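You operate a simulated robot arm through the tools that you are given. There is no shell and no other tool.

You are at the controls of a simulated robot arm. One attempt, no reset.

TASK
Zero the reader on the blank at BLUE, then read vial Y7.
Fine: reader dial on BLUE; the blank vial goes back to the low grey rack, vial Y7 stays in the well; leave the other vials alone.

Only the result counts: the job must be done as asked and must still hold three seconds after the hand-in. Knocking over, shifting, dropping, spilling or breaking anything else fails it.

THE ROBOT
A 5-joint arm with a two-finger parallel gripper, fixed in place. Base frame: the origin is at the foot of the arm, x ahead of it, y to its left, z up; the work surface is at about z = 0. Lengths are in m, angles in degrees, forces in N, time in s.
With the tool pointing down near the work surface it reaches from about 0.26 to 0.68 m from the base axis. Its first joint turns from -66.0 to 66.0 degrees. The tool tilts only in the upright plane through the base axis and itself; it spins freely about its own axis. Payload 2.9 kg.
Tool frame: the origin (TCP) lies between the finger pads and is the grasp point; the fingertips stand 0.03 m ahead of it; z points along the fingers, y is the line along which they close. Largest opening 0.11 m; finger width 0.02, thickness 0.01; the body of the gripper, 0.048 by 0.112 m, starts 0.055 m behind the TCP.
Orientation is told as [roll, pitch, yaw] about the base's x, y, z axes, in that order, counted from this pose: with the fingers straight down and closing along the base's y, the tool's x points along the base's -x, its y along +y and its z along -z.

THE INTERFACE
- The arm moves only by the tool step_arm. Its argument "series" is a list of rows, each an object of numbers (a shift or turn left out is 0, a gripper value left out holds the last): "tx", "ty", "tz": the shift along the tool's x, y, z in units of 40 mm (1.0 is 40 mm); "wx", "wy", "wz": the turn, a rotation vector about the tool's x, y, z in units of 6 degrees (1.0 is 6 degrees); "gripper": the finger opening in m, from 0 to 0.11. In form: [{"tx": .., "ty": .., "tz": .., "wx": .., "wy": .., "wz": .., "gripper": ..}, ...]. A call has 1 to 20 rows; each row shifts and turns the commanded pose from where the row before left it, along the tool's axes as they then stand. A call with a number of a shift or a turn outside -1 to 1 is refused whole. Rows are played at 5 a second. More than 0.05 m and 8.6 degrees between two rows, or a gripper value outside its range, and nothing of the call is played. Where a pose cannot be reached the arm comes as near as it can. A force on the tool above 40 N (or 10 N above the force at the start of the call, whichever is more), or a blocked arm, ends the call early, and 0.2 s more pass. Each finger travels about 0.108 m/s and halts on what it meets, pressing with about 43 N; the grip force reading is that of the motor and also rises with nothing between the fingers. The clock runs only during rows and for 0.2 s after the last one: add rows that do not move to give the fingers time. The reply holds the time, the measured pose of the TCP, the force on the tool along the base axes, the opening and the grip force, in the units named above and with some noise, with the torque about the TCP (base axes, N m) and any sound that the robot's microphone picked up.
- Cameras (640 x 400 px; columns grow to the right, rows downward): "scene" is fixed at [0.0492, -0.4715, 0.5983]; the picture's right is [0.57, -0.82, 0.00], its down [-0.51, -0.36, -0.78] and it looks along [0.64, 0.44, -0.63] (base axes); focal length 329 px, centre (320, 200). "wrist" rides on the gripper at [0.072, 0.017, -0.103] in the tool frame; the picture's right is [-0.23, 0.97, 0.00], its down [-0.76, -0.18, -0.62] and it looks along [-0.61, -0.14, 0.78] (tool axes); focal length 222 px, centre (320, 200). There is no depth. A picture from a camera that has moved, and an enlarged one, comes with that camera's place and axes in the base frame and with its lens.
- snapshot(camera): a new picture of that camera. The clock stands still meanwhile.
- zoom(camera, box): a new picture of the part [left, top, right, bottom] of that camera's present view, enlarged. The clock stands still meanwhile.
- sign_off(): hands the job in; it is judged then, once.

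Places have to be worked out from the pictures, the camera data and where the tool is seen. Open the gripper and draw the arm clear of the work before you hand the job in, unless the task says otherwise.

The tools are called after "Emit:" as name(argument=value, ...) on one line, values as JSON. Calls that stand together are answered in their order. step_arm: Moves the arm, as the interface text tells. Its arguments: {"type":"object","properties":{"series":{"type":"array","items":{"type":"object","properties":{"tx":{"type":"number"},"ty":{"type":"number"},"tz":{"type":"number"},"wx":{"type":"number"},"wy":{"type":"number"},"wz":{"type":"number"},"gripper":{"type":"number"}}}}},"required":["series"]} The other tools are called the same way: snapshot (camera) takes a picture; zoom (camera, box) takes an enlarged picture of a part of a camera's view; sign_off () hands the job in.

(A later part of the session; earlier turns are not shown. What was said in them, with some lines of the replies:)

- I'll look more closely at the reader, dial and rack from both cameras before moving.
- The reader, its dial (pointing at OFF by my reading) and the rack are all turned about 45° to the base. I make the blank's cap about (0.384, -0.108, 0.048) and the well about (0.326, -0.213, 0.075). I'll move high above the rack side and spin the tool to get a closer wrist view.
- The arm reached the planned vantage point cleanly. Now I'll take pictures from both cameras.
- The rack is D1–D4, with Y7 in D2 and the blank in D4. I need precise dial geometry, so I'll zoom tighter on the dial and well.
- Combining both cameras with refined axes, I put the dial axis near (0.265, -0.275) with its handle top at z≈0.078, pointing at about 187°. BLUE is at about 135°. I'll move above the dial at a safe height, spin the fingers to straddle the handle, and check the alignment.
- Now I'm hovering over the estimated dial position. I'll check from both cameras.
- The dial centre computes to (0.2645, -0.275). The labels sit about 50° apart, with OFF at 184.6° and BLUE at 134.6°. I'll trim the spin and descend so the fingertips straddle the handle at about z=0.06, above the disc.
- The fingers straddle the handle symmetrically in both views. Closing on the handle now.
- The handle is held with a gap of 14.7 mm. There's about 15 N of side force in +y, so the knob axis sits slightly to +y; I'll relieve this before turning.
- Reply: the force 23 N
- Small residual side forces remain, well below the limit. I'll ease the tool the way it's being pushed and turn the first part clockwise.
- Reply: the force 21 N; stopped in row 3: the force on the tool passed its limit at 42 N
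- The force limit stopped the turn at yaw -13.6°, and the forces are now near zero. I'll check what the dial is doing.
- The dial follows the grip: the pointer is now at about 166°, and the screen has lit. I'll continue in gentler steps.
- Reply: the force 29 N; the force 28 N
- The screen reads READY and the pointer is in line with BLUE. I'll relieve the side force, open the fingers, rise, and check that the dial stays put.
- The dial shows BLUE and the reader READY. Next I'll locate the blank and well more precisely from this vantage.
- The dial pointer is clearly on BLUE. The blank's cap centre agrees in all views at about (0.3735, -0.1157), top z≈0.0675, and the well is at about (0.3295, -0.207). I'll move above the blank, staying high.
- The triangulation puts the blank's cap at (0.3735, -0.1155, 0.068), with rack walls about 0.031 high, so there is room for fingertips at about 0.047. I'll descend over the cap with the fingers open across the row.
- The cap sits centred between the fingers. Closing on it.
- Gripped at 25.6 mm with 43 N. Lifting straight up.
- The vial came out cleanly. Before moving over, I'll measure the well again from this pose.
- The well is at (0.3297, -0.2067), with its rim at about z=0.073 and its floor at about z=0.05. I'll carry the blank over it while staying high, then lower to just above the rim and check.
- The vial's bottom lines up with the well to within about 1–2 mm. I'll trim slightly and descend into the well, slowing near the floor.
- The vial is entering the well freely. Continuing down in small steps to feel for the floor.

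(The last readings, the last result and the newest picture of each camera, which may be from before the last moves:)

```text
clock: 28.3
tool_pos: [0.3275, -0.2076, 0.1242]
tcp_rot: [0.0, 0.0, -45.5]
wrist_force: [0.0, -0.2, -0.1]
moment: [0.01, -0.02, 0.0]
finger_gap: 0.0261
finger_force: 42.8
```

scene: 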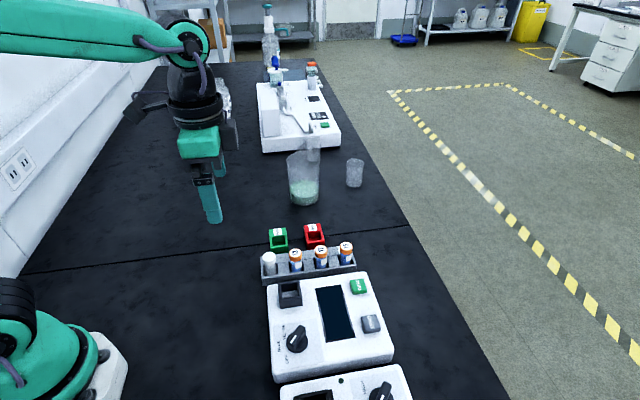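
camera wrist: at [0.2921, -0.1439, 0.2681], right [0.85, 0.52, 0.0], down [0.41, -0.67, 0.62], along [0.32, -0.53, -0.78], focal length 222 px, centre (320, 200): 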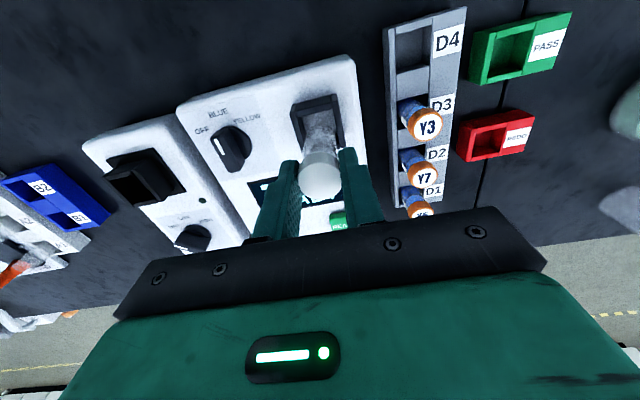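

Emit:
step_arm(series=[{"tz": 0.05}, {}])

Emit:
zoom(camera="scene", box=[262, 250, 342, 310])

Emit:
zoom(camera="wrist", box=[256, 80, 384, 220])

```text
clock: 28.9
tool_pos: [0.3295, -0.2091, 0.1228]
tcp_rot: [0.1, 0.0, -45.6]
wrist_force: [-4.7, 3.5, 20.9]
moment: [0.23, 0.31, -0.02]
finger_gap: 0.0261
finger_force: 43.0
```

```text
6.67 times, centred on (302, 280) of scene
camera zoom: at [0.0492, -0.4714, 0.5983], right [0.57, -0.82, 0.0], down [-0.51, -0.36, -0.78], along [0.64, 0.44, -0.63], focal length 2196 px, centre (440, -333)
```

zoom: 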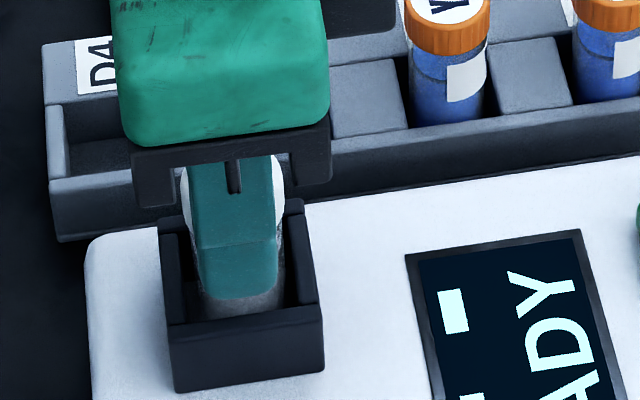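

```text
2.86 times, centred on (320, 150) of wrist
camera zoom: at [0.2913, -0.145, 0.226], right [0.85, 0.52, 0.0], down [0.41, -0.67, 0.62], along [0.32, -0.53, -0.78], focal length 635 px, centre (320, 343)
```

zoom: 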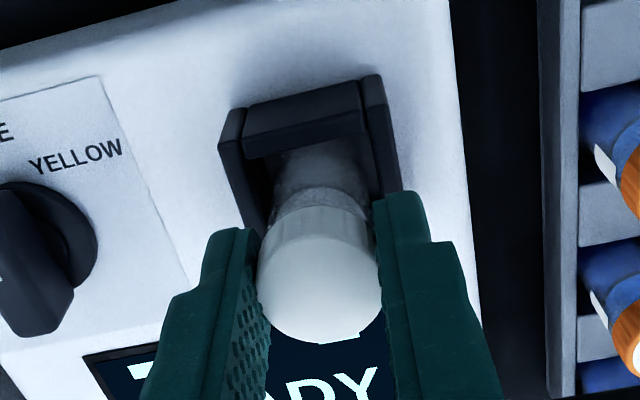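

Contact with the floor at TCP z≈0.1225, so the vial is seated. I'll relieve the pressure a touch, open, and rise clear.

Emit:
step_arm(series=[{"tz": -0.025}, {"gripper": 0.036}, {"gripper": 0.05}, {}, {"tz": -0.4}, {"tz": -0.8}, {"tz": -0.8}, {}])

Emit:
zoom(camera="scene", box=[256, 230, 400, 330])

Emit:
snapshot(camera="wrist")

```text
clock: 30.7
tool_pos: [0.3285, -0.2076, 0.2036]
tcp_rot: [0.1, 0.1, -45.5]
wrist_force: [0.2, 1.2, 0.0]
moment: [0.01, -0.01, -0.02]
finger_gap: 0.0499
finger_force: 0.0
```

```text
4.00 times, centred on (328, 280) of scene
camera zoom: at [0.0492, -0.4715, 0.5983], right [0.57, -0.82, 0.0], down [-0.51, -0.36, -0.78], along [0.64, 0.44, -0.63], focal length 1318 px, centre (288, -120)
```

zoom: 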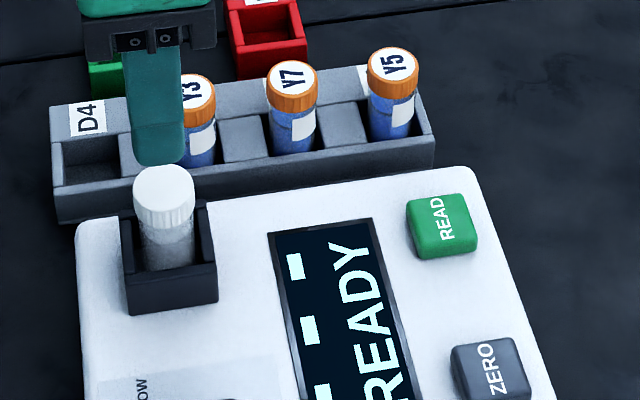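

```text
taken
camera wrist: at [0.2916, -0.1451, 0.3058], right [0.85, 0.52, 0.0], down [0.41, -0.67, 0.62], along [0.32, -0.53, -0.78], focal length 222 px, centre (320, 200)
```

wrist: 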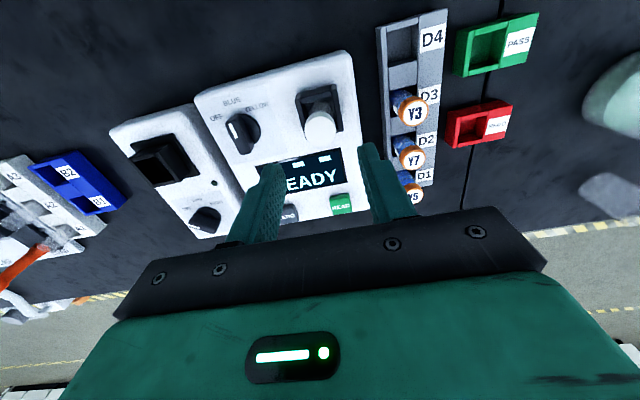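

The blank stands upright in the well. Next I'll close the fingers to use as a presser and move above ZERO, which I estimate at (0.3646, -0.362).

Emit:
step_arm(series=[{"tx": -0.8425, "ty": -0.519, "gripper": 0.0}, {"tx": -0.8425, "ty": -0.519}, {"tx": -0.8425, "ty": -0.519}, {"tx": -0.8425, "ty": -0.519}, {}, {"tz": 0.9}, {"tz": 0.7}, {}])

Emit:
zoom(camera="scene", box=[300, 260, 412, 350])

Emit:
snapshot(camera="wrist")

```text
clock: 32.5
tool_pos: [0.3651, -0.3624, 0.1375]
tcp_rot: [0.0, 0.0, -45.6]
wrist_force: [-0.3, 0.0, 0.2]
moment: [0.0, 0.01, -0.01]
finger_gap: 0.0
finger_force: 37.7
```

```text
4.44 times, centred on (356, 305) of scene
camera zoom: at [0.0492, -0.4715, 0.5983], right [0.57, -0.82, 0.0], down [-0.51, -0.36, -0.78], along [0.64, 0.44, -0.63], focal length 1464 px, centre (160, -267)
```

zoom: 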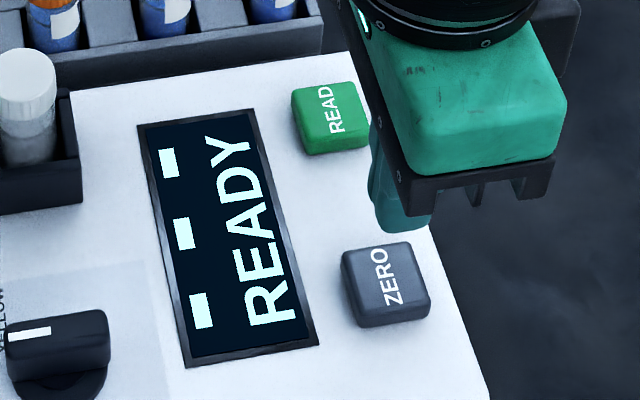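

```text
taken
camera wrist: at [0.3269, -0.3, 0.2415], right [0.85, 0.52, 0.0], down [0.41, -0.67, 0.62], along [0.32, -0.53, -0.78], focal length 222 px, centre (320, 200)
```

wrist: 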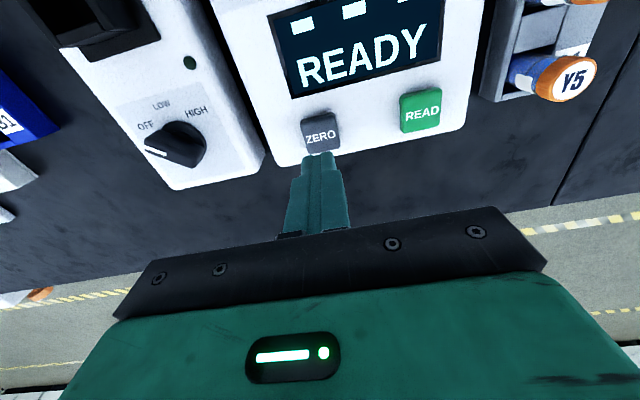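

Emit:
zoom(camera="wrist", box=[290, 80, 354, 160])

Emit:
zoom(camera="wrist", box=[380, 70, 460, 150])

```text
5.00 times, centred on (322, 120) of wrist
camera zoom: at [0.3269, -0.3, 0.2415], right [0.85, 0.52, 0.0], down [0.41, -0.67, 0.62], along [0.32, -0.53, -0.78], focal length 1111 px, centre (310, 600)
```

zoom: 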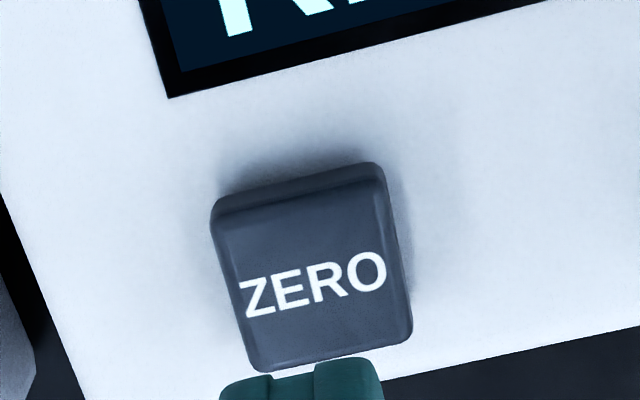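

```text
5.00 times, centred on (420, 110) of wrist
camera zoom: at [0.3269, -0.3, 0.2415], right [0.85, 0.52, 0.0], down [0.41, -0.67, 0.62], along [0.32, -0.53, -0.78], focal length 1111 px, centre (-180, 650)
```

zoom: 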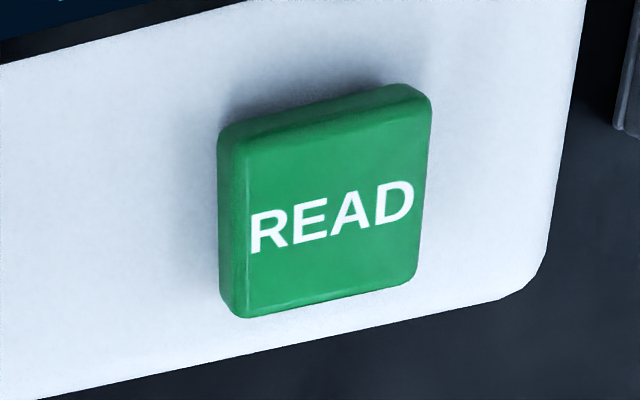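

ZERO's centre is at (0.3657, -0.362) with its top at z≈0.060, so the tool is aligned. I'll descend close, then press in small steps.

Emit:
step_arm(series=[{"tz": 0.5}, {"tz": 0.45}, {"tz": 0.08}, {"tz": 0.06}, {}])

```text
clock: 33.7
tool_pos: [0.3653, -0.3613, 0.0955]
tcp_rot: [0.1, 0.1, -45.5]
wrist_force: [0.2, -0.3, 1.0]
moment: [-0.02, 0.01, 0.02]
finger_gap: 0.0
finger_force: 37.2
```

Emit:
step_arm(series=[{"tz": 0.03}, {"tz": 0.03}, {"tz": 0.03}, {}])

Emit:
zoom(camera="scene", box=[300, 270, 412, 350])

```text
clock: 34.7
tool_pos: [0.366, -0.3619, 0.091]
tcp_rot: [0.0, 0.2, -45.4]
wrist_force: [0.7, 0.0, 0.1]
moment: [0.02, 0.01, -0.03]
finger_gap: 0.0001
finger_force: 37.7
```

```text
5.00 times, centred on (356, 310) of scene
camera zoom: at [0.0492, -0.4715, 0.5983], right [0.57, -0.82, 0.0], down [-0.51, -0.36, -0.78], along [0.64, 0.44, -0.63], focal length 1647 px, centre (140, -350)
```

zoom: 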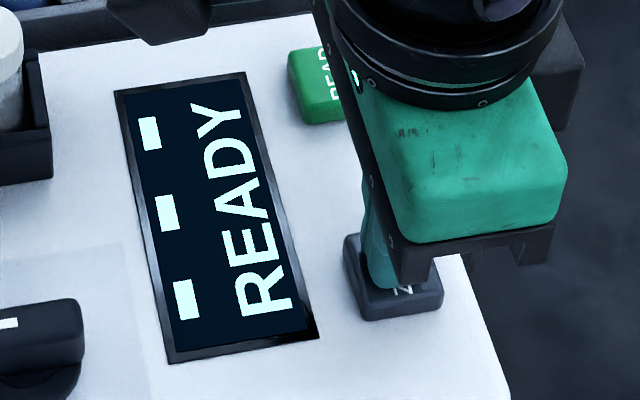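

Almost touching, with no contact force yet. Continuing in roughly 1 mm steps.

Emit:
step_arm(series=[{"tz": 0.025}, {"tz": 0.025}, {"tz": 0.025}, {}])

Emit:
zoom(camera="scene", box=[300, 270, 412, 350])

```text
clock: 35.7
tool_pos: [0.3644, -0.362, 0.0893]
tcp_rot: [-0.1, 0.0, -45.5]
wrist_force: [-0.4, 0.8, 2.2]
moment: [0.04, -0.03, -0.01]
finger_gap: 0.0002
finger_force: 37.4
heard: click
```

```text
5.00 times, centred on (356, 310) of scene
camera zoom: at [0.0492, -0.4715, 0.5983], right [0.57, -0.82, 0.0], down [-0.51, -0.36, -0.78], along [0.64, 0.44, -0.63], focal length 1647 px, centre (140, -350)
```

zoom: 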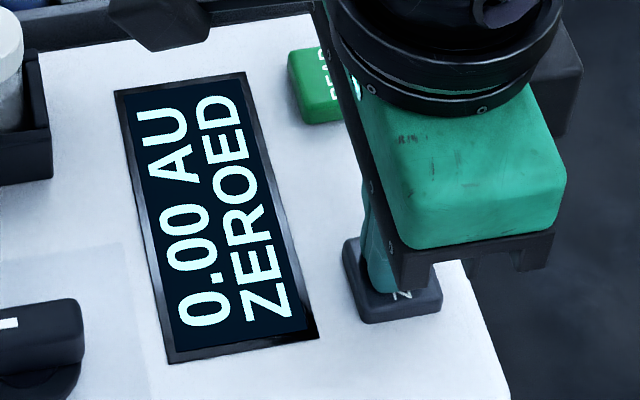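

A click was heard and the screen reads "0.00 AU ZEROED". I'll lift off and return over the blank with the fingers open.

Emit:
step_arm(series=[{"tz": -0.9}, {"tz": -1.0}, {"tz": -1.0}, {"tx": 0.8425, "ty": 0.519, "gripper": 0.05}, {"tx": 0.8425, "ty": 0.519}, {"tx": 0.8425, "ty": 0.519}, {"tx": 0.8425, "ty": 0.519}, {}])

Emit:
zoom(camera="scene", box=[256, 210, 416, 350])

Emit:
zoom(camera="wrist", box=[256, 60, 416, 220])

```text
clock: 37.5
tool_pos: [0.3288, -0.2075, 0.2047]
tcp_rot: [0.1, 0.2, -45.6]
wrist_force: [0.1, 0.5, 0.1]
moment: [0.01, 0.02, 0.0]
finger_gap: 0.0501
finger_force: 0.0
```

```text
2.86 times, centred on (336, 280) of scene
camera zoom: at [0.0492, -0.4715, 0.5983], right [0.57, -0.82, 0.0], down [-0.51, -0.36, -0.78], along [0.64, 0.44, -0.63], focal length 941 px, centre (274, -29)
```

zoom: 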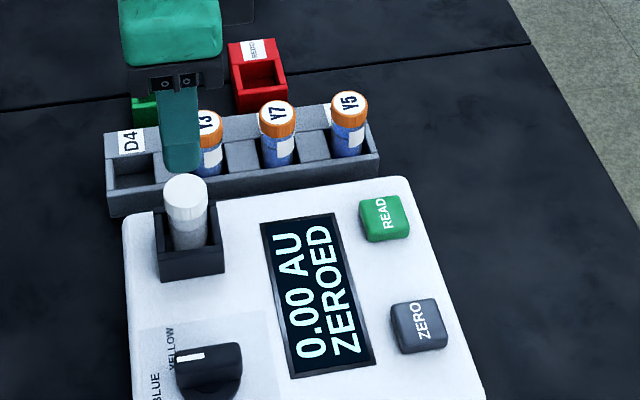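

```text
2.50 times, centred on (336, 140) of wrist
camera zoom: at [0.2919, -0.145, 0.3078], right [0.85, 0.52, 0.0], down [0.41, -0.67, 0.62], along [0.32, -0.53, -0.78], focal length 555 px, centre (280, 350)
```

zoom: 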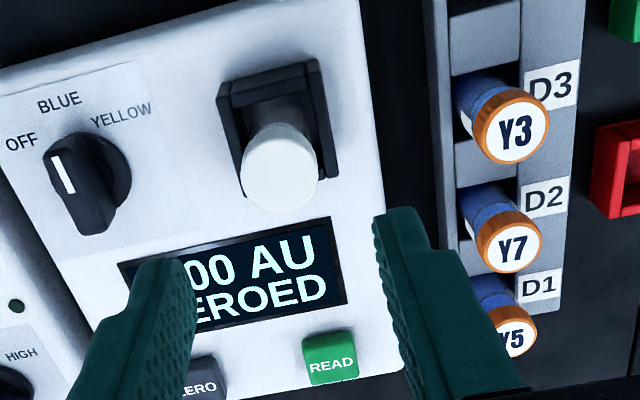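

The blank is still standing and the tool is back above it. Descending to the release height and regripping.

Emit:
step_arm(series=[{"tz": 0.9}, {"tz": 0.7}, {"tz": 0.4}, {}, {"gripper": 0.036}, {"gripper": 0.02}, {}, {}])

```text
clock: 39.3
tool_pos: [0.3287, -0.2073, 0.1245]
tcp_rot: [0.0, 0.1, -45.6]
wrist_force: [0.2, -0.4, -0.2]
moment: [0.01, -0.03, 0.0]
finger_gap: 0.0258
finger_force: 43.2
```

Regripped. Lifting out and carrying it back over slot D4.

Emit:
step_arm(series=[{"tz": -0.3}, {"tz": -0.7}, {"tz": -0.7}, {}, {"tx": 0.298, "ty": 0.802}, {"tx": 0.298, "ty": 0.802}, {"tx": 0.298, "ty": 0.802}, {}, {}])

Emit:
zoom(camera="scene", box=[236, 190, 380, 290])

Emit:
zoom(camera="wrist", box=[272, 60, 400, 220])

```text
clock: 41.3
tool_pos: [0.3715, -0.1148, 0.1939]
tcp_rot: [0.0, 0.2, -45.5]
wrist_force: [-0.7, 1.0, -0.7]
moment: [0.0, -0.01, -0.01]
finger_gap: 0.0257
finger_force: 42.7
```

```text
4.00 times, centred on (308, 240) of scene
camera zoom: at [0.0493, -0.4715, 0.5983], right [0.57, -0.82, 0.0], down [-0.51, -0.36, -0.78], along [0.64, 0.44, -0.63], focal length 1318 px, centre (368, 40)
```

zoom: 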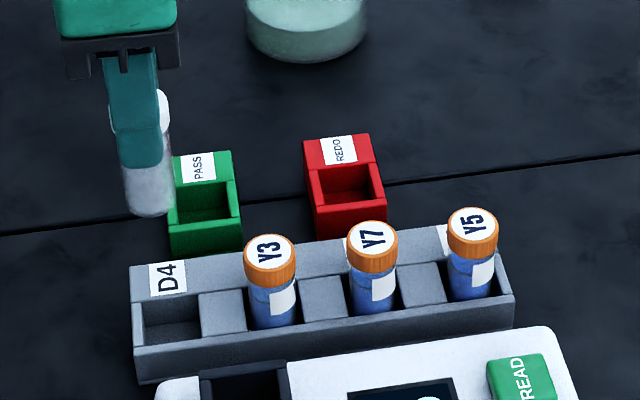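

```text
2.50 times, centred on (336, 140) of wrist
camera zoom: at [0.3347, -0.0518, 0.296], right [0.85, 0.52, 0.0], down [0.41, -0.67, 0.62], along [0.32, -0.53, -0.78], focal length 555 px, centre (280, 350)
```

zoom: 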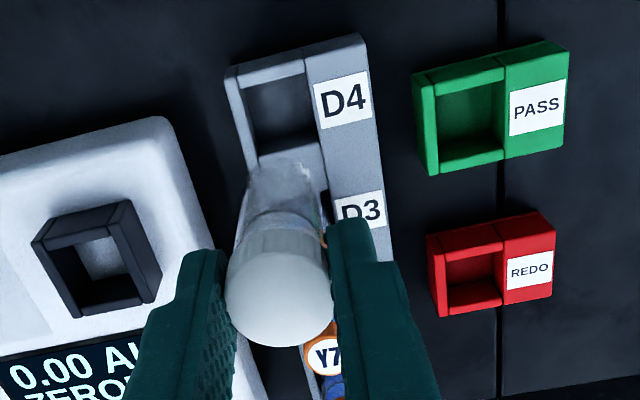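

The vial is held upright above D4. I'll lower to just above the rack walls and verify alignment before inserting.

Emit:
step_arm(series=[{"tz": 0.9}, {"tz": 0.9}, {}])

Emit:
zoom(camera="scene", box=[252, 230, 332, 290])

Emit:
zoom(camera="wrist", box=[272, 60, 400, 160])

```text
clock: 42.1
tool_pos: [0.3722, -0.1152, 0.121]
tcp_rot: [-0.1, 0.1, -45.5]
wrist_force: [0.4, 0.3, -0.6]
moment: [-0.02, 0.02, 0.0]
finger_gap: 0.0257
finger_force: 42.9
```

```text
6.67 times, centred on (292, 260) of scene
camera zoom: at [0.0493, -0.4715, 0.5983], right [0.57, -0.82, 0.0], down [-0.51, -0.36, -0.78], along [0.64, 0.44, -0.63], focal length 2196 px, centre (507, -200)
```

zoom: 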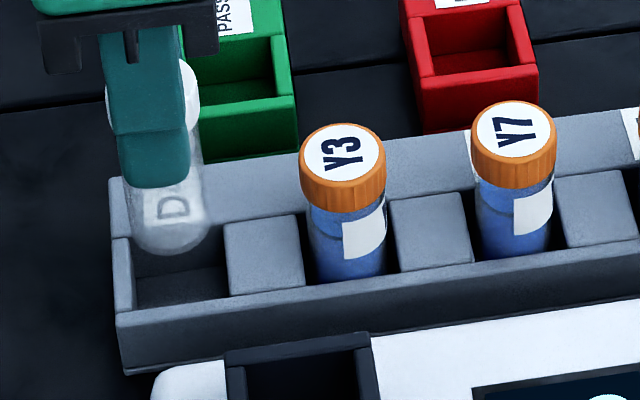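

```text
4.00 times, centred on (336, 110) of wrist
camera zoom: at [0.3347, -0.0524, 0.2235], right [0.85, 0.52, 0.0], down [0.41, -0.67, 0.62], along [0.32, -0.53, -0.78], focal length 888 px, centre (256, 560)
```

zoom: 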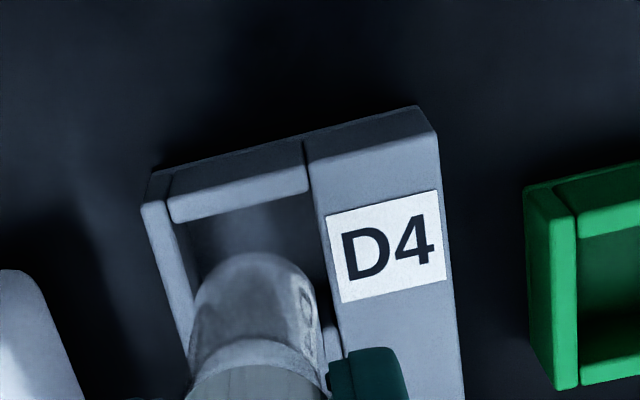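

Alignment over D4 looks right, matching where the vial originally stood. I'll descend into the slot with small steps near the bottom.

Emit:
step_arm(series=[{"tx": -0.012, "tz": 0.2}, {"tz": 0.25}, {"tz": 0.25}, {"tz": 0.15}, {}])

Emit:
zoom(camera="scene", box=[252, 230, 332, 290])

```text
clock: 43.3
tool_pos: [0.3734, -0.116, 0.0871]
tcp_rot: [-0.1, 0.1, -45.6]
wrist_force: [-0.4, -0.7, 0.3]
moment: [-0.02, 0.0, 0.01]
finger_gap: 0.0257
finger_force: 43.2
```

```text
6.67 times, centred on (292, 260) of scene
camera zoom: at [0.0493, -0.4715, 0.5983], right [0.57, -0.82, 0.0], down [-0.51, -0.36, -0.78], along [0.64, 0.44, -0.63], focal length 2196 px, centre (507, -200)
```

zoom: 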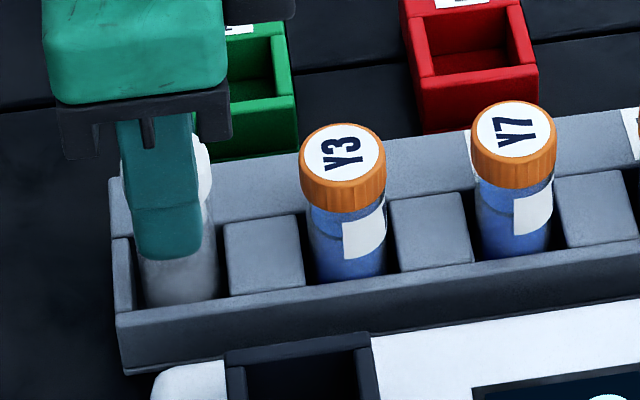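

Emit:
step_arm(series=[{"tz": 0.06}, {"tz": 0.06}, {"tz": 0.04}, {}])

```text
clock: 44.3
tool_pos: [0.3729, -0.1153, 0.0801]
tcp_rot: [0.0, 0.1, -45.4]
wrist_force: [-0.7, -0.4, -0.3]
moment: [-0.03, -0.02, -0.01]
finger_gap: 0.0257
finger_force: 42.8
```

Emit:
step_arm(series=[{"tz": 0.025}, {"tz": 0.025}, {}])

```text
clock: 45.1
tool_pos: [0.3725, -0.1146, 0.0791]
tcp_rot: [0.0, 0.0, -45.6]
wrist_force: [0.2, 0.2, -0.1]
moment: [0.01, 0.0, -0.02]
finger_gap: 0.0257
finger_force: 43.2
```

Emit:
step_arm(series=[{"tz": 0.025}, {}])

```text
clock: 45.7
tool_pos: [0.3724, -0.1154, 0.078]
tcp_rot: [0.0, 0.1, -45.3]
wrist_force: [-2.2, 1.3, 8.9]
moment: [0.05, 0.11, -0.03]
finger_gap: 0.0257
finger_force: 42.6
```

Contact at 9 N, so the blank is back on the rack floor. Opening the fingers and rising.

Emit:
step_arm(series=[{"tz": -0.012}, {"gripper": 0.036}, {"gripper": 0.05}, {}, {"tz": -0.4}, {"tz": -0.8}, {"tz": -0.9}, {"tz": -0.9}, {}])

Emit:
zoom(camera="scene", box=[236, 210, 380, 310])

Emit:
snapshot(camera="wrist")

```text
clock: 47.7
tool_pos: [0.3733, -0.1151, 0.1995]
tcp_rot: [0.0, 0.1, -45.5]
wrist_force: [0.0, -0.8, 0.0]
moment: [0.03, -0.03, -0.01]
finger_gap: 0.0498
finger_force: 0.0
```

```text
4.00 times, centred on (308, 260) of scene
camera zoom: at [0.0492, -0.4715, 0.5983], right [0.57, -0.82, 0.0], down [-0.51, -0.36, -0.78], along [0.64, 0.44, -0.63], focal length 1318 px, centre (368, -40)
```

zoom: 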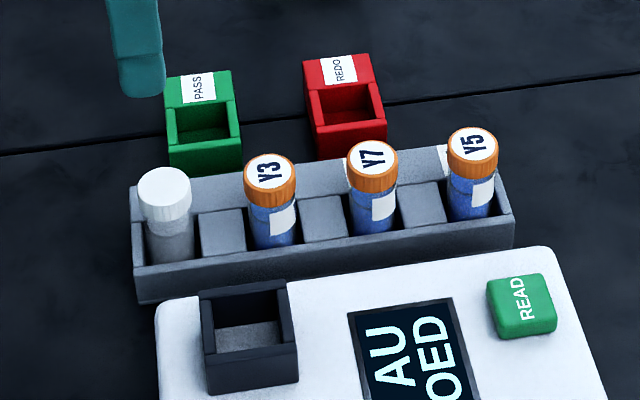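

```text
taken
camera wrist: at [0.3354, -0.0527, 0.3021], right [0.85, 0.52, 0.0], down [0.41, -0.67, 0.62], along [0.32, -0.53, -0.78], focal length 222 px, centre (320, 200)
```

wrist: 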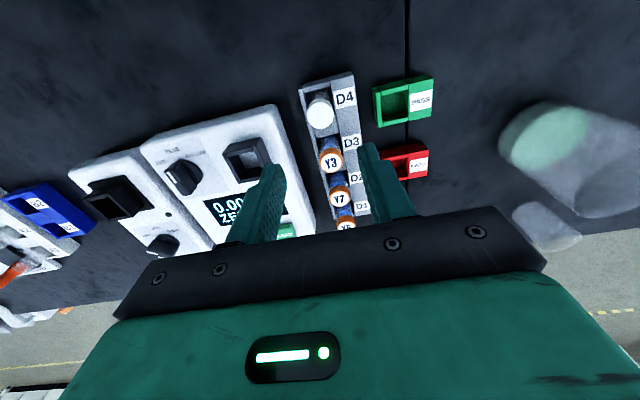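

The blank is back in D4. Now I'll move over Y7 in D2, which I expect near (0.452, -0.195).

Emit:
step_arm(series=[{"tx": -0.93, "ty": 0.002}, {"tx": -0.93, "ty": 0.002}, {"tx": -0.93, "ty": 0.002}, {}, {"tz": 0.8}, {}])

Emit:
snapshot(camera="wrist")

Emit:
zoom(camera="scene", box=[236, 200, 380, 300])

Emit:
zoom(camera="wrist", box=[272, 60, 400, 160])

```text
clock: 49.1
tool_pos: [0.4534, -0.1947, 0.1655]
tcp_rot: [-0.1, 0.1, -45.5]
wrist_force: [0.3, -0.2, -0.3]
moment: [-0.01, 0.02, 0.02]
finger_gap: 0.0503
finger_force: 0.1
```

```text
taken
camera wrist: at [0.4144, -0.1316, 0.2683], right [0.85, 0.52, 0.0], down [0.41, -0.67, 0.62], along [0.32, -0.53, -0.78], focal length 222 px, centre (320, 200)
```

wrist: 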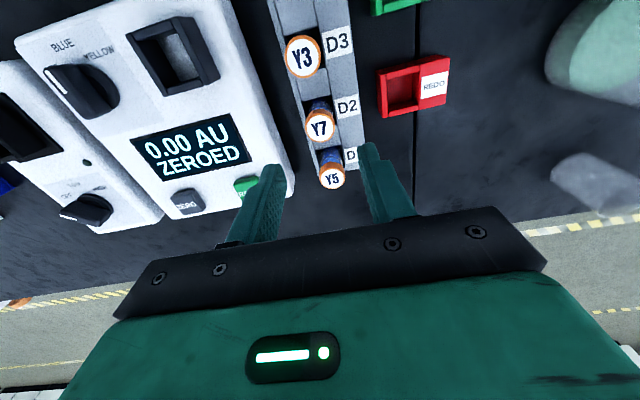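

```text
4.00 times, centred on (308, 250) of scene
camera zoom: at [0.0493, -0.4715, 0.5983], right [0.57, -0.82, 0.0], down [-0.51, -0.36, -0.78], along [0.64, 0.44, -0.63], focal length 1318 px, centre (368, 0)
```

zoom: 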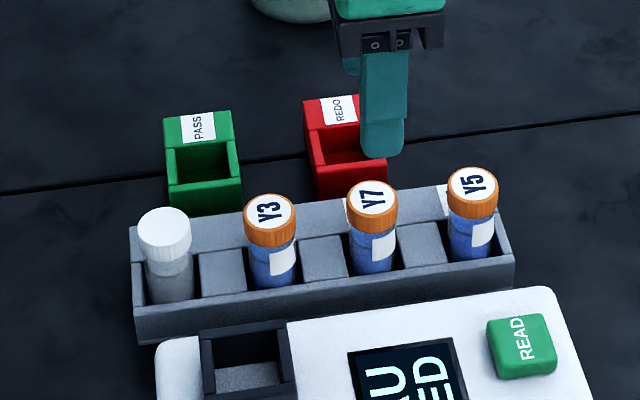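

```text
4.00 times, centred on (336, 110) of wrist
camera zoom: at [0.4144, -0.1316, 0.2683], right [0.85, 0.52, 0.0], down [0.41, -0.67, 0.62], along [0.32, -0.53, -0.78], focal length 888 px, centre (256, 560)
```

zoom: 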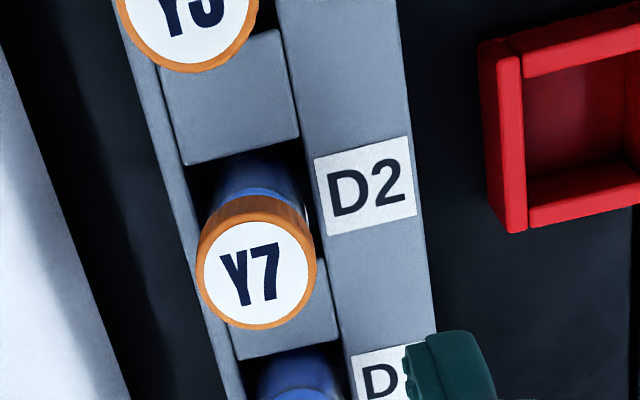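

Y7's cap sits at the same place relative to the tool as the blank's did before that grasp, so I'm aligned. Descending over Y7.

Emit:
step_arm(series=[{"tz": 0.9}, {"tz": 0.7}, {"tz": 0.4}, {"tz": 0.22}, {}])

Emit:
zoom(camera="scene", box=[256, 210, 384, 290])

Emit:
zoom(camera="wrist", box=[240, 60, 432, 220])

```text
clock: 50.3
tool_pos: [0.4516, -0.194, 0.0772]
tcp_rot: [0.0, 0.1, -45.5]
wrist_force: [-0.4, 1.0, 0.0]
moment: [-0.04, 0.0, -0.02]
finger_gap: 0.0501
finger_force: 0.0
```

```text
5.00 times, centred on (320, 250) of scene
camera zoom: at [0.0492, -0.4715, 0.5983], right [0.57, -0.82, 0.0], down [-0.51, -0.36, -0.78], along [0.64, 0.44, -0.63], focal length 1647 px, centre (320, -50)
```

zoom: 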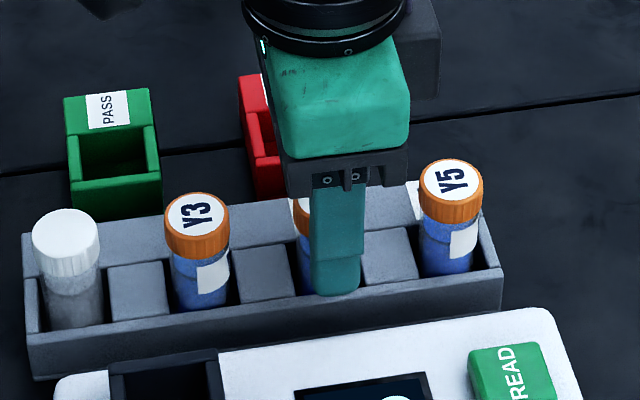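

```text
2.50 times, centred on (336, 140) of wrist
camera zoom: at [0.4135, -0.1318, 0.1799], right [0.85, 0.52, 0.0], down [0.41, -0.67, 0.62], along [0.32, -0.53, -0.78], focal length 555 px, centre (280, 350)
```

zoom: 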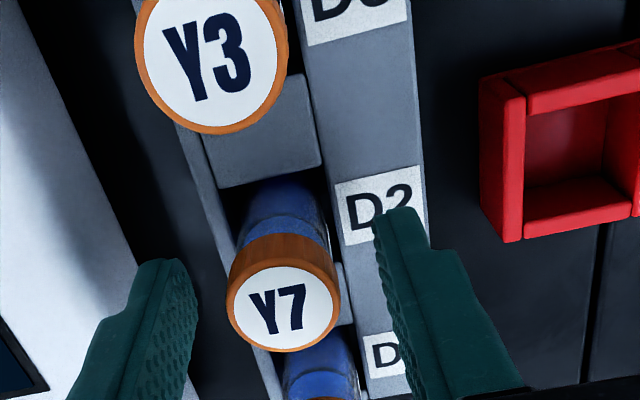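

Y7 is between the fingers. Closing and lifting it.

Emit:
step_arm(series=[{"gripper": 0.034}, {"gripper": 0.02}, {}, {}, {"tz": -0.3}, {"tz": -0.6}, {"tz": -0.9}, {"tz": -0.9}, {}])

Emit:
zoom(camera="scene", box=[236, 160, 396, 300])

```text
clock: 52.3
tool_pos: [0.4507, -0.1954, 0.1851]
tcp_rot: [0.0, 0.1, -45.5]
wrist_force: [-0.7, -1.1, -1.4]
moment: [-0.02, 0.02, 0.02]
finger_gap: 0.026
finger_force: 43.1
```

```text
2.86 times, centred on (316, 230) of scene
camera zoom: at [0.0492, -0.4715, 0.5983], right [0.57, -0.82, 0.0], down [-0.51, -0.36, -0.78], along [0.64, 0.44, -0.63], focal length 941 px, centre (331, 114)
```

zoom: 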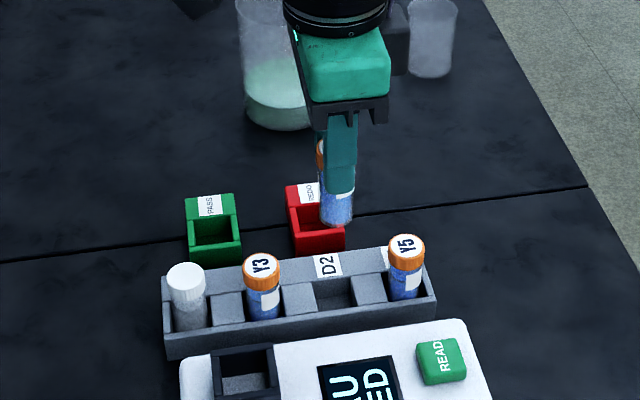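

Y7 is up cleanly and the others are undisturbed. Carrying it high over to the well.

Emit:
step_arm(series=[{"tx": 0.477, "ty": -0.604}, {"tx": 0.477, "ty": -0.604}, {"tx": 0.477, "ty": -0.604}, {"tx": 0.477, "ty": -0.604}, {}, {"tz": 0.5}, {}])

Emit:
zoom(camera="scene", box=[270, 268, 334, 312])

Emit:
zoom(camera="wrist", box=[270, 80, 366, 160])

```text
clock: 53.9
tool_pos: [0.3307, -0.2071, 0.166]
tcp_rot: [0.0, 0.2, -45.5]
wrist_force: [-1.0, -0.5, -0.9]
moment: [0.01, 0.01, 0.0]
finger_gap: 0.026
finger_force: 42.9
```

```text
9.09 times, centred on (302, 290) of scene
camera zoom: at [0.0492, -0.4715, 0.5983], right [0.57, -0.82, 0.0], down [-0.51, -0.36, -0.78], along [0.64, 0.44, -0.63], focal length 2995 px, centre (484, -618)
```

zoom: 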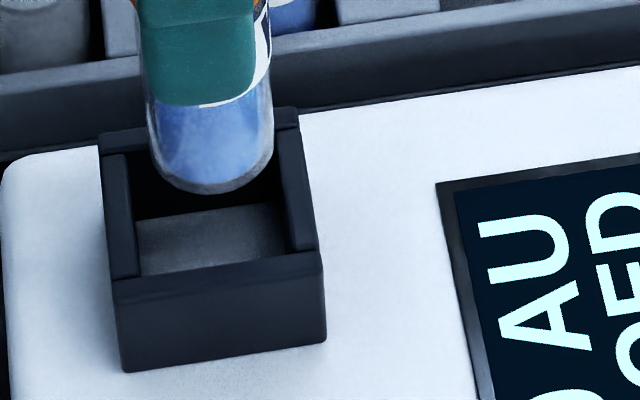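

```text
5.00 times, centred on (318, 120) of wrist
camera zoom: at [0.2926, -0.1451, 0.2684], right [0.85, 0.52, 0.0], down [0.41, -0.67, 0.62], along [0.32, -0.53, -0.78], focal length 1111 px, centre (330, 600)
```

zoom: 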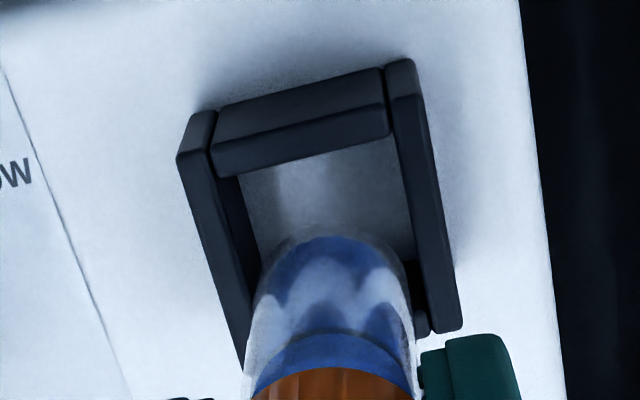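

Y7 is over the well. I'll check the offset more carefully with tighter zooms before inserting.

Emit:
zoom(camera="wrist", box=[296, 100, 376, 150])

Emit:
zoom(camera="scene", box=[270, 225, 334, 300])

Emit:
zoom(camera="wrist", box=[256, 80, 384, 220])

```text
8.00 times, centred on (336, 125) of wrist
camera zoom: at [0.2926, -0.1451, 0.2684], right [0.85, 0.52, 0.0], down [0.41, -0.67, 0.62], along [0.32, -0.53, -0.78], focal length 1777 px, centre (192, 800)
```

zoom: 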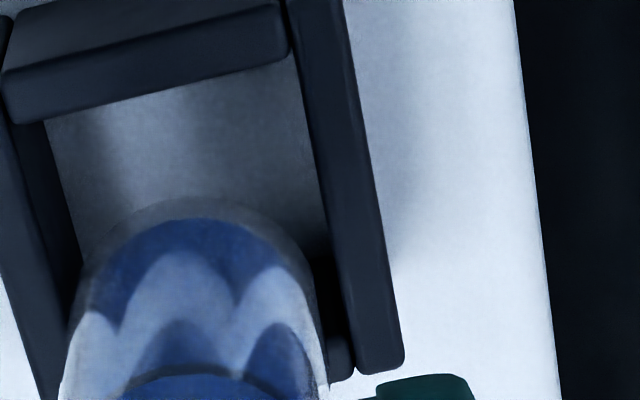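

```text
5.33 times, centred on (302, 262) of scene
camera zoom: at [0.0492, -0.4715, 0.5983], right [0.57, -0.82, 0.0], down [-0.51, -0.36, -0.78], along [0.64, 0.44, -0.63], focal length 1757 px, centre (416, -133)
```

zoom: 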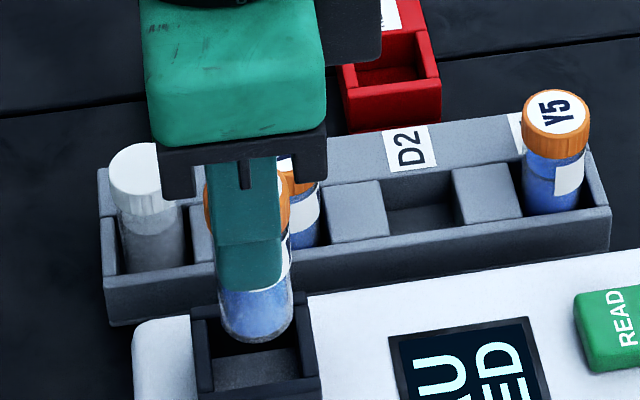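

```text
2.86 times, centred on (320, 150) of wrist
camera zoom: at [0.2926, -0.1451, 0.2684], right [0.85, 0.52, 0.0], down [0.41, -0.67, 0.62], along [0.32, -0.53, -0.78], focal length 635 px, centre (320, 343)
```

zoom: 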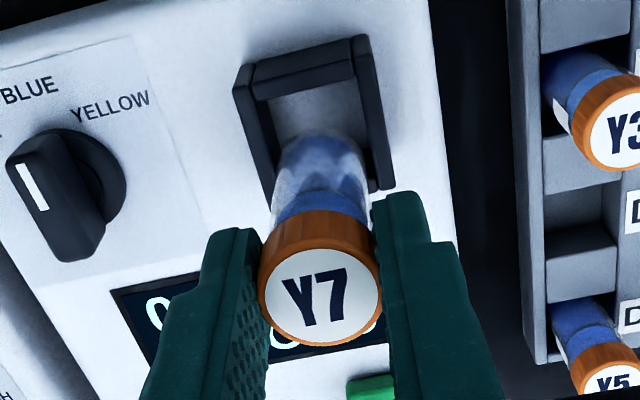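

Y7's bottom sits about 1 mm off the blank's insertion line, within the clearance. I'll trim it and descend the same way.

Emit:
step_arm(series=[{"tx": 0.022, "ty": -0.01}, {"tz": 0.25}, {"tz": 0.25}, {"tz": 0.2}, {}])

Emit:
zoom(camera="scene", box=[262, 250, 342, 310])

```text
clock: 55.1
tool_pos: [0.328, -0.2075, 0.1381]
tcp_rot: [0.0, 0.1, -45.5]
wrist_force: [-0.7, 0.6, -0.3]
moment: [-0.01, -0.02, -0.01]
finger_gap: 0.026
finger_force: 42.7
```

```text
6.67 times, centred on (302, 280) of scene
camera zoom: at [0.0493, -0.4715, 0.5983], right [0.57, -0.82, 0.0], down [-0.51, -0.36, -0.78], along [0.64, 0.44, -0.63], focal length 2196 px, centre (440, -333)
```

zoom: 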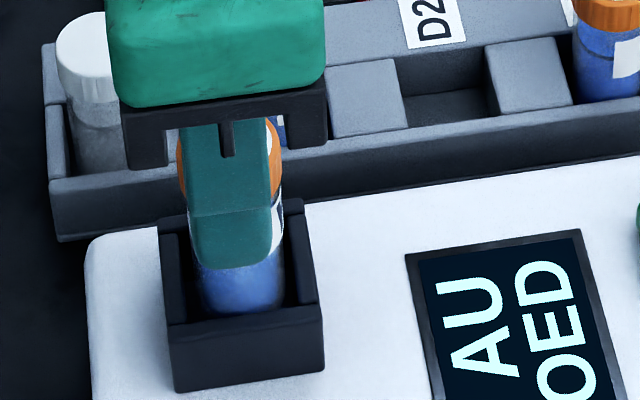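

Y7 is inside the rim with no side force. Lowering on until it touches the floor.

Emit:
step_arm(series=[{"tz": 0.06}, {"tz": 0.06}, {"tz": 0.06}, {"tz": 0.06}, {"tz": 0.05}, {"tz": 0.05}, {}])

```text
clock: 56.7
tool_pos: [0.3283, -0.2072, 0.1233]
tcp_rot: [0.1, 0.1, -45.5]
wrist_force: [0.0, 0.3, -0.7]
moment: [0.02, 0.0, -0.02]
finger_gap: 0.0256
finger_force: 43.0
```

Emit:
step_arm(series=[{"tz": 0.025}, {}])

```text
clock: 57.3
tool_pos: [0.3285, -0.2075, 0.1227]
tcp_rot: [0.0, 0.2, -45.5]
wrist_force: [-1.8, 0.7, 6.1]
moment: [-0.01, 0.11, 0.0]
finger_gap: 0.0258
finger_force: 43.2
```

Light contact at 6 N, so Y7 is on the well floor. Opening and rising straight up.

Emit:
step_arm(series=[{"tz": -0.01}, {"gripper": 0.036}, {"gripper": 0.05}, {}, {"tz": -0.4}, {"tz": -0.8}, {"tz": -0.8}, {}])

Emit:
zoom(camera="scene", box=[246, 220, 406, 350])

Emit:
zoom(camera="wrist", box=[256, 60, 416, 220])

```text
clock: 59.1
tool_pos: [0.3292, -0.2076, 0.2035]
tcp_rot: [0.1, 0.1, -45.4]
wrist_force: [-0.5, 0.0, -0.1]
moment: [0.02, 0.02, 0.02]
finger_gap: 0.05
finger_force: 0.1
```

```text
3.08 times, centred on (326, 285) of scene
camera zoom: at [0.0492, -0.4715, 0.5983], right [0.57, -0.82, 0.0], down [-0.51, -0.36, -0.78], along [0.64, 0.44, -0.63], focal length 1014 px, centre (302, -62)
```

zoom: 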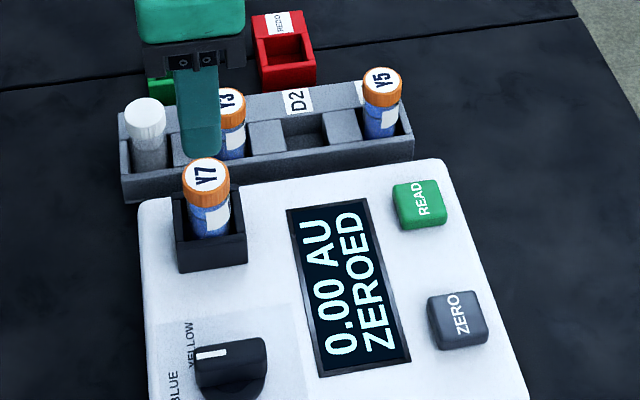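

```text
2.50 times, centred on (336, 140) of wrist
camera zoom: at [0.2912, -0.1452, 0.3065], right [0.85, 0.52, 0.0], down [0.41, -0.67, 0.62], along [0.32, -0.53, -0.78], focal length 555 px, centre (280, 350)
```

zoom: 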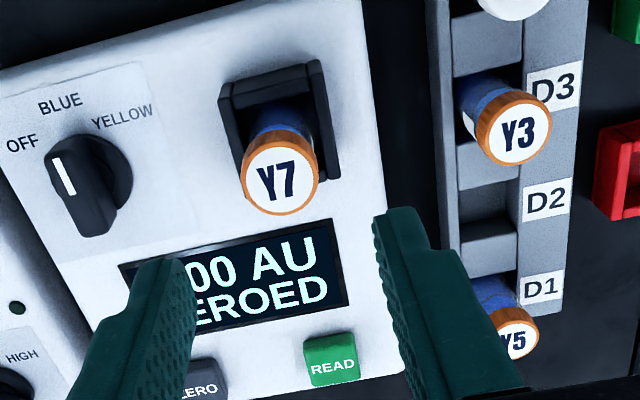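

Y7 is upright in the well, the blank is in D4, and the dial is still on BLUE. I'll close the fingers and move above READ, estimated at (0.423, -0.3046).

Emit:
step_arm(series=[{"tx": -0.8456, "ty": -0.004, "gripper": 0.0}, {"tx": -0.8456, "ty": -0.004}, {"tx": -0.8456, "ty": -0.004}, {"tx": -0.8456, "ty": -0.004}, {}, {"tz": 0.9}, {"tz": 0.75}, {}])

Emit:
zoom(camera="wrist", box=[270, 70, 366, 170])

Emit:
zoom(camera="scene", box=[300, 240, 412, 330])

```text
clock: 60.9
tool_pos: [0.4231, -0.3044, 0.1371]
tcp_rot: [0.0, 0.1, -45.4]
wrist_force: [0.2, -0.3, 0.1]
moment: [-0.01, 0.01, -0.01]
finger_gap: 0.0
finger_force: 37.8
```

```text
4.00 times, centred on (318, 120) of wrist
camera zoom: at [0.3853, -0.2419, 0.2403], right [0.85, 0.52, 0.0], down [0.41, -0.67, 0.62], along [0.32, -0.53, -0.78], focal length 888 px, centre (328, 520)
```

zoom: 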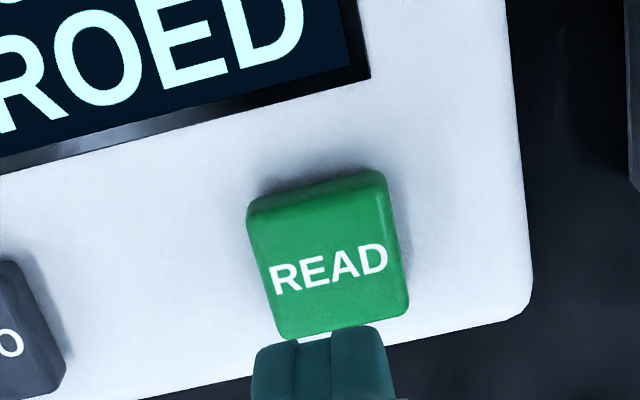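

```text
4.44 times, centred on (356, 285) of scene
camera zoom: at [0.0493, -0.4715, 0.5983], right [0.57, -0.82, 0.0], down [-0.51, -0.36, -0.78], along [0.64, 0.44, -0.63], focal length 1464 px, centre (160, -178)
```

zoom: 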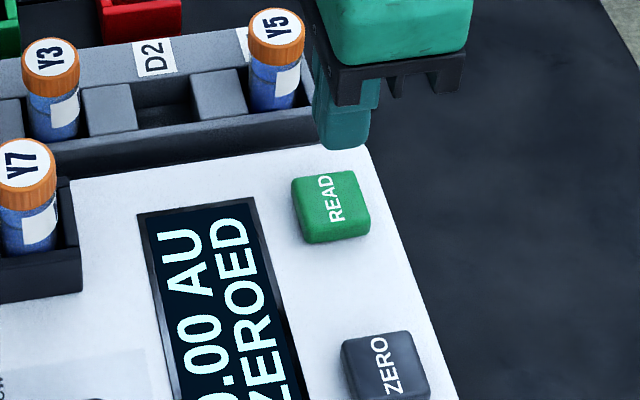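

READ sits in the same place relative to the tool as ZERO did, so I'm aligned. Pressing down the same way.

Emit:
step_arm(series=[{"tz": 0.5}, {"tz": 0.45}, {"tz": 0.08}, {"tz": 0.06}, {"tz": 0.03}, {"tz": 0.03}, {}])

Emit:
step_arm(series=[{"tz": 0.025}, {"tz": 0.025}, {}])

```text
clock: 62.5
tool_pos: [0.4222, -0.3049, 0.0918]
tcp_rot: [0.1, 0.1, -45.4]
wrist_force: [0.6, -1.0, 0.5]
moment: [-0.02, 0.01, -0.01]
finger_gap: 0.0
finger_force: 37.8
```

```text
clock: 63.3
tool_pos: [0.4221, -0.3056, 0.0896]
tcp_rot: [0.0, 0.2, -45.5]
wrist_force: [0.4, 0.1, 1.2]
moment: [0.03, -0.02, -0.02]
finger_gap: 0.0
finger_force: 36.9
heard: click
```

A click was heard. I'll check the screen before lifting.

Emit:
zoom(camera="scene", box=[268, 240, 412, 350])

```text
3.64 times, centred on (340, 295) of scene
camera zoom: at [0.0492, -0.4715, 0.5983], right [0.57, -0.82, 0.0], down [-0.51, -0.36, -0.78], along [0.64, 0.44, -0.63], focal length 1198 px, centre (247, -146)
```

zoom: 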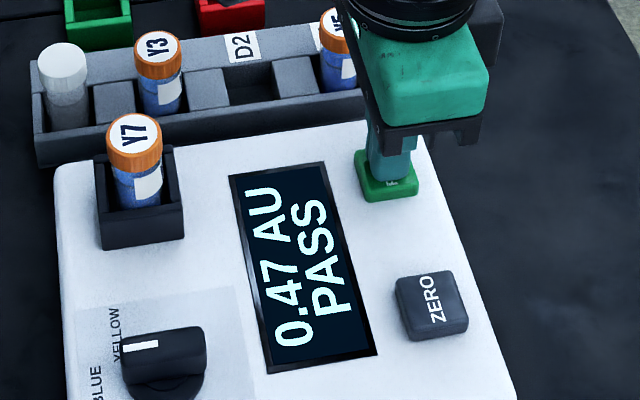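

The reader shows "0.47 AU PASS" for Y7 at BLUE. Lifting off, opening the gripper and retreating high, clear of the work.

Emit:
step_arm(series=[{"tz": -0.6}, {"tz": -1.0}, {"tz": -1.0}, {"tz": -1.0}, {"tz": -1.0}, {"tz": -1.0, "gripper": 0.06}, {"tz": -0.9, "gripper": 0.11}, {}, {"tx": 0.4, "ty": -0.85}, {"tx": 0.4, "ty": -0.85}, {"tx": 0.4, "ty": -0.85}, {}, {}])

Emit:
snapshot(camera="scene")

Emit:
snapshot(camera="wrist")

```text
clock: 66.1
tool_pos: [0.3162, -0.3424, 0.3504]
tcp_rot: [0.0, 0.2, -45.5]
wrist_force: [0.4, 0.0, 0.2]
moment: [0.04, -0.02, -0.01]
finger_gap: 0.11
finger_force: 0.1
```

```text
taken
```

scene: 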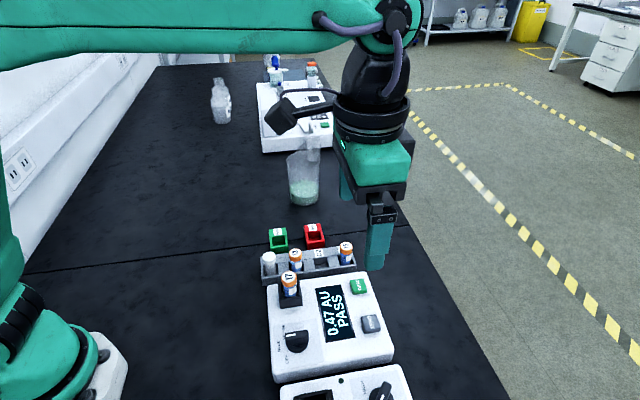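

```text
taken
camera wrist: at [0.2783, -0.2808, 0.4524], right [0.85, 0.52, 0.0], down [0.41, -0.67, 0.62], along [0.32, -0.53, -0.78], focal length 222 px, centre (320, 200)
```

wrist: 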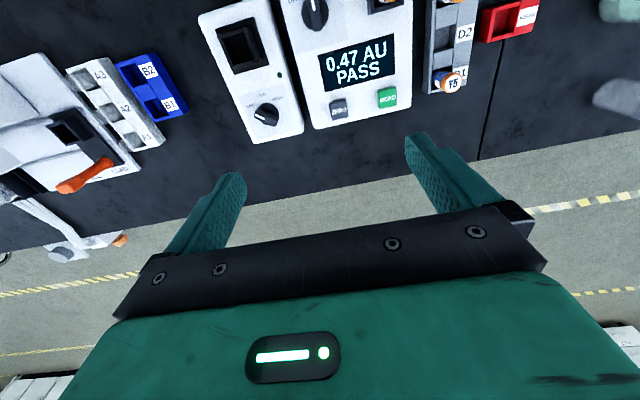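

The arm is clear and the gripper open. One last close check of the dial, well and rack before handing in.

Emit:
zoom(camera="scene", box=[252, 225, 396, 360])

Emit:
zoom(camera="scene", box=[268, 310, 332, 360])

```text
2.96 times, centred on (324, 292) of scene
camera zoom: at [0.0492, -0.4715, 0.5983], right [0.57, -0.82, 0.0], down [-0.51, -0.36, -0.78], along [0.64, 0.44, -0.63], focal length 976 px, centre (308, -74)
```

zoom: 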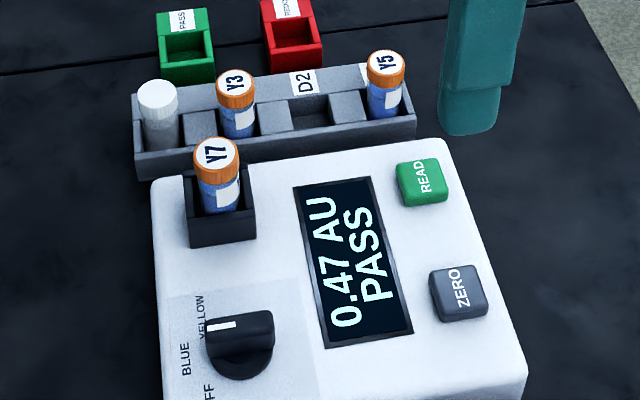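

```text
8.00 times, centred on (300, 335) of scene
camera zoom: at [0.0492, -0.4715, 0.5983], right [0.57, -0.82, 0.0], down [-0.51, -0.36, -0.78], along [0.64, 0.44, -0.63], focal length 2635 px, centre (480, -880)
```

zoom: 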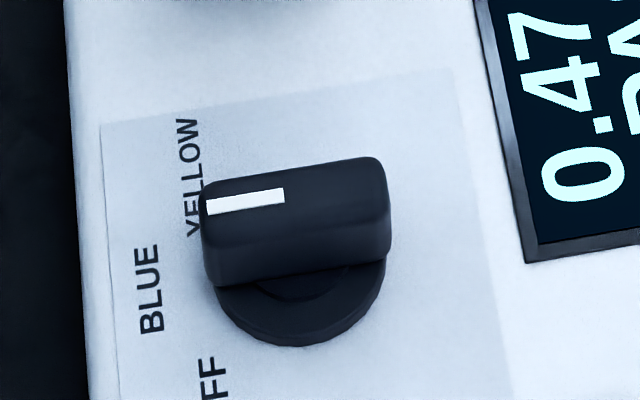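

The pointer measures about 135°, which is exactly on BLUE. Y7 is seated in the well with "0.47 AU PASS" on screen, the blank is back in D4, and Y3 and Y5 are untouched. Handing in.

Emit:
sign_off()

```text
The job is handed in.
```

The job is handed in: the reader was zeroed on the blank at BLUE, and vial Y7 then read 0.47 AU, PASS.

- **Dial:** it points at BLUE; I measured the pointer on the label in the last pictures.
- **Zeroing:** with the blank in the well, pressing ZERO gave a click and the screen showed "0.00 AU ZEROED".
- **Blank:** it is back in slot D4 of the low grey rack, where it started.
- **Y7:** it is standing in the well, and its slot D2 is empty.
- **Other vials:** Y3 and Y5 were not touched, and nothing looks knocked or moved.

The gripper is open and the arm is drawn up clear of the work. While I was turning the dial, one move stopped early on the force limit (42 N). The dial had followed the grip, and I finished the turn in smaller steps.
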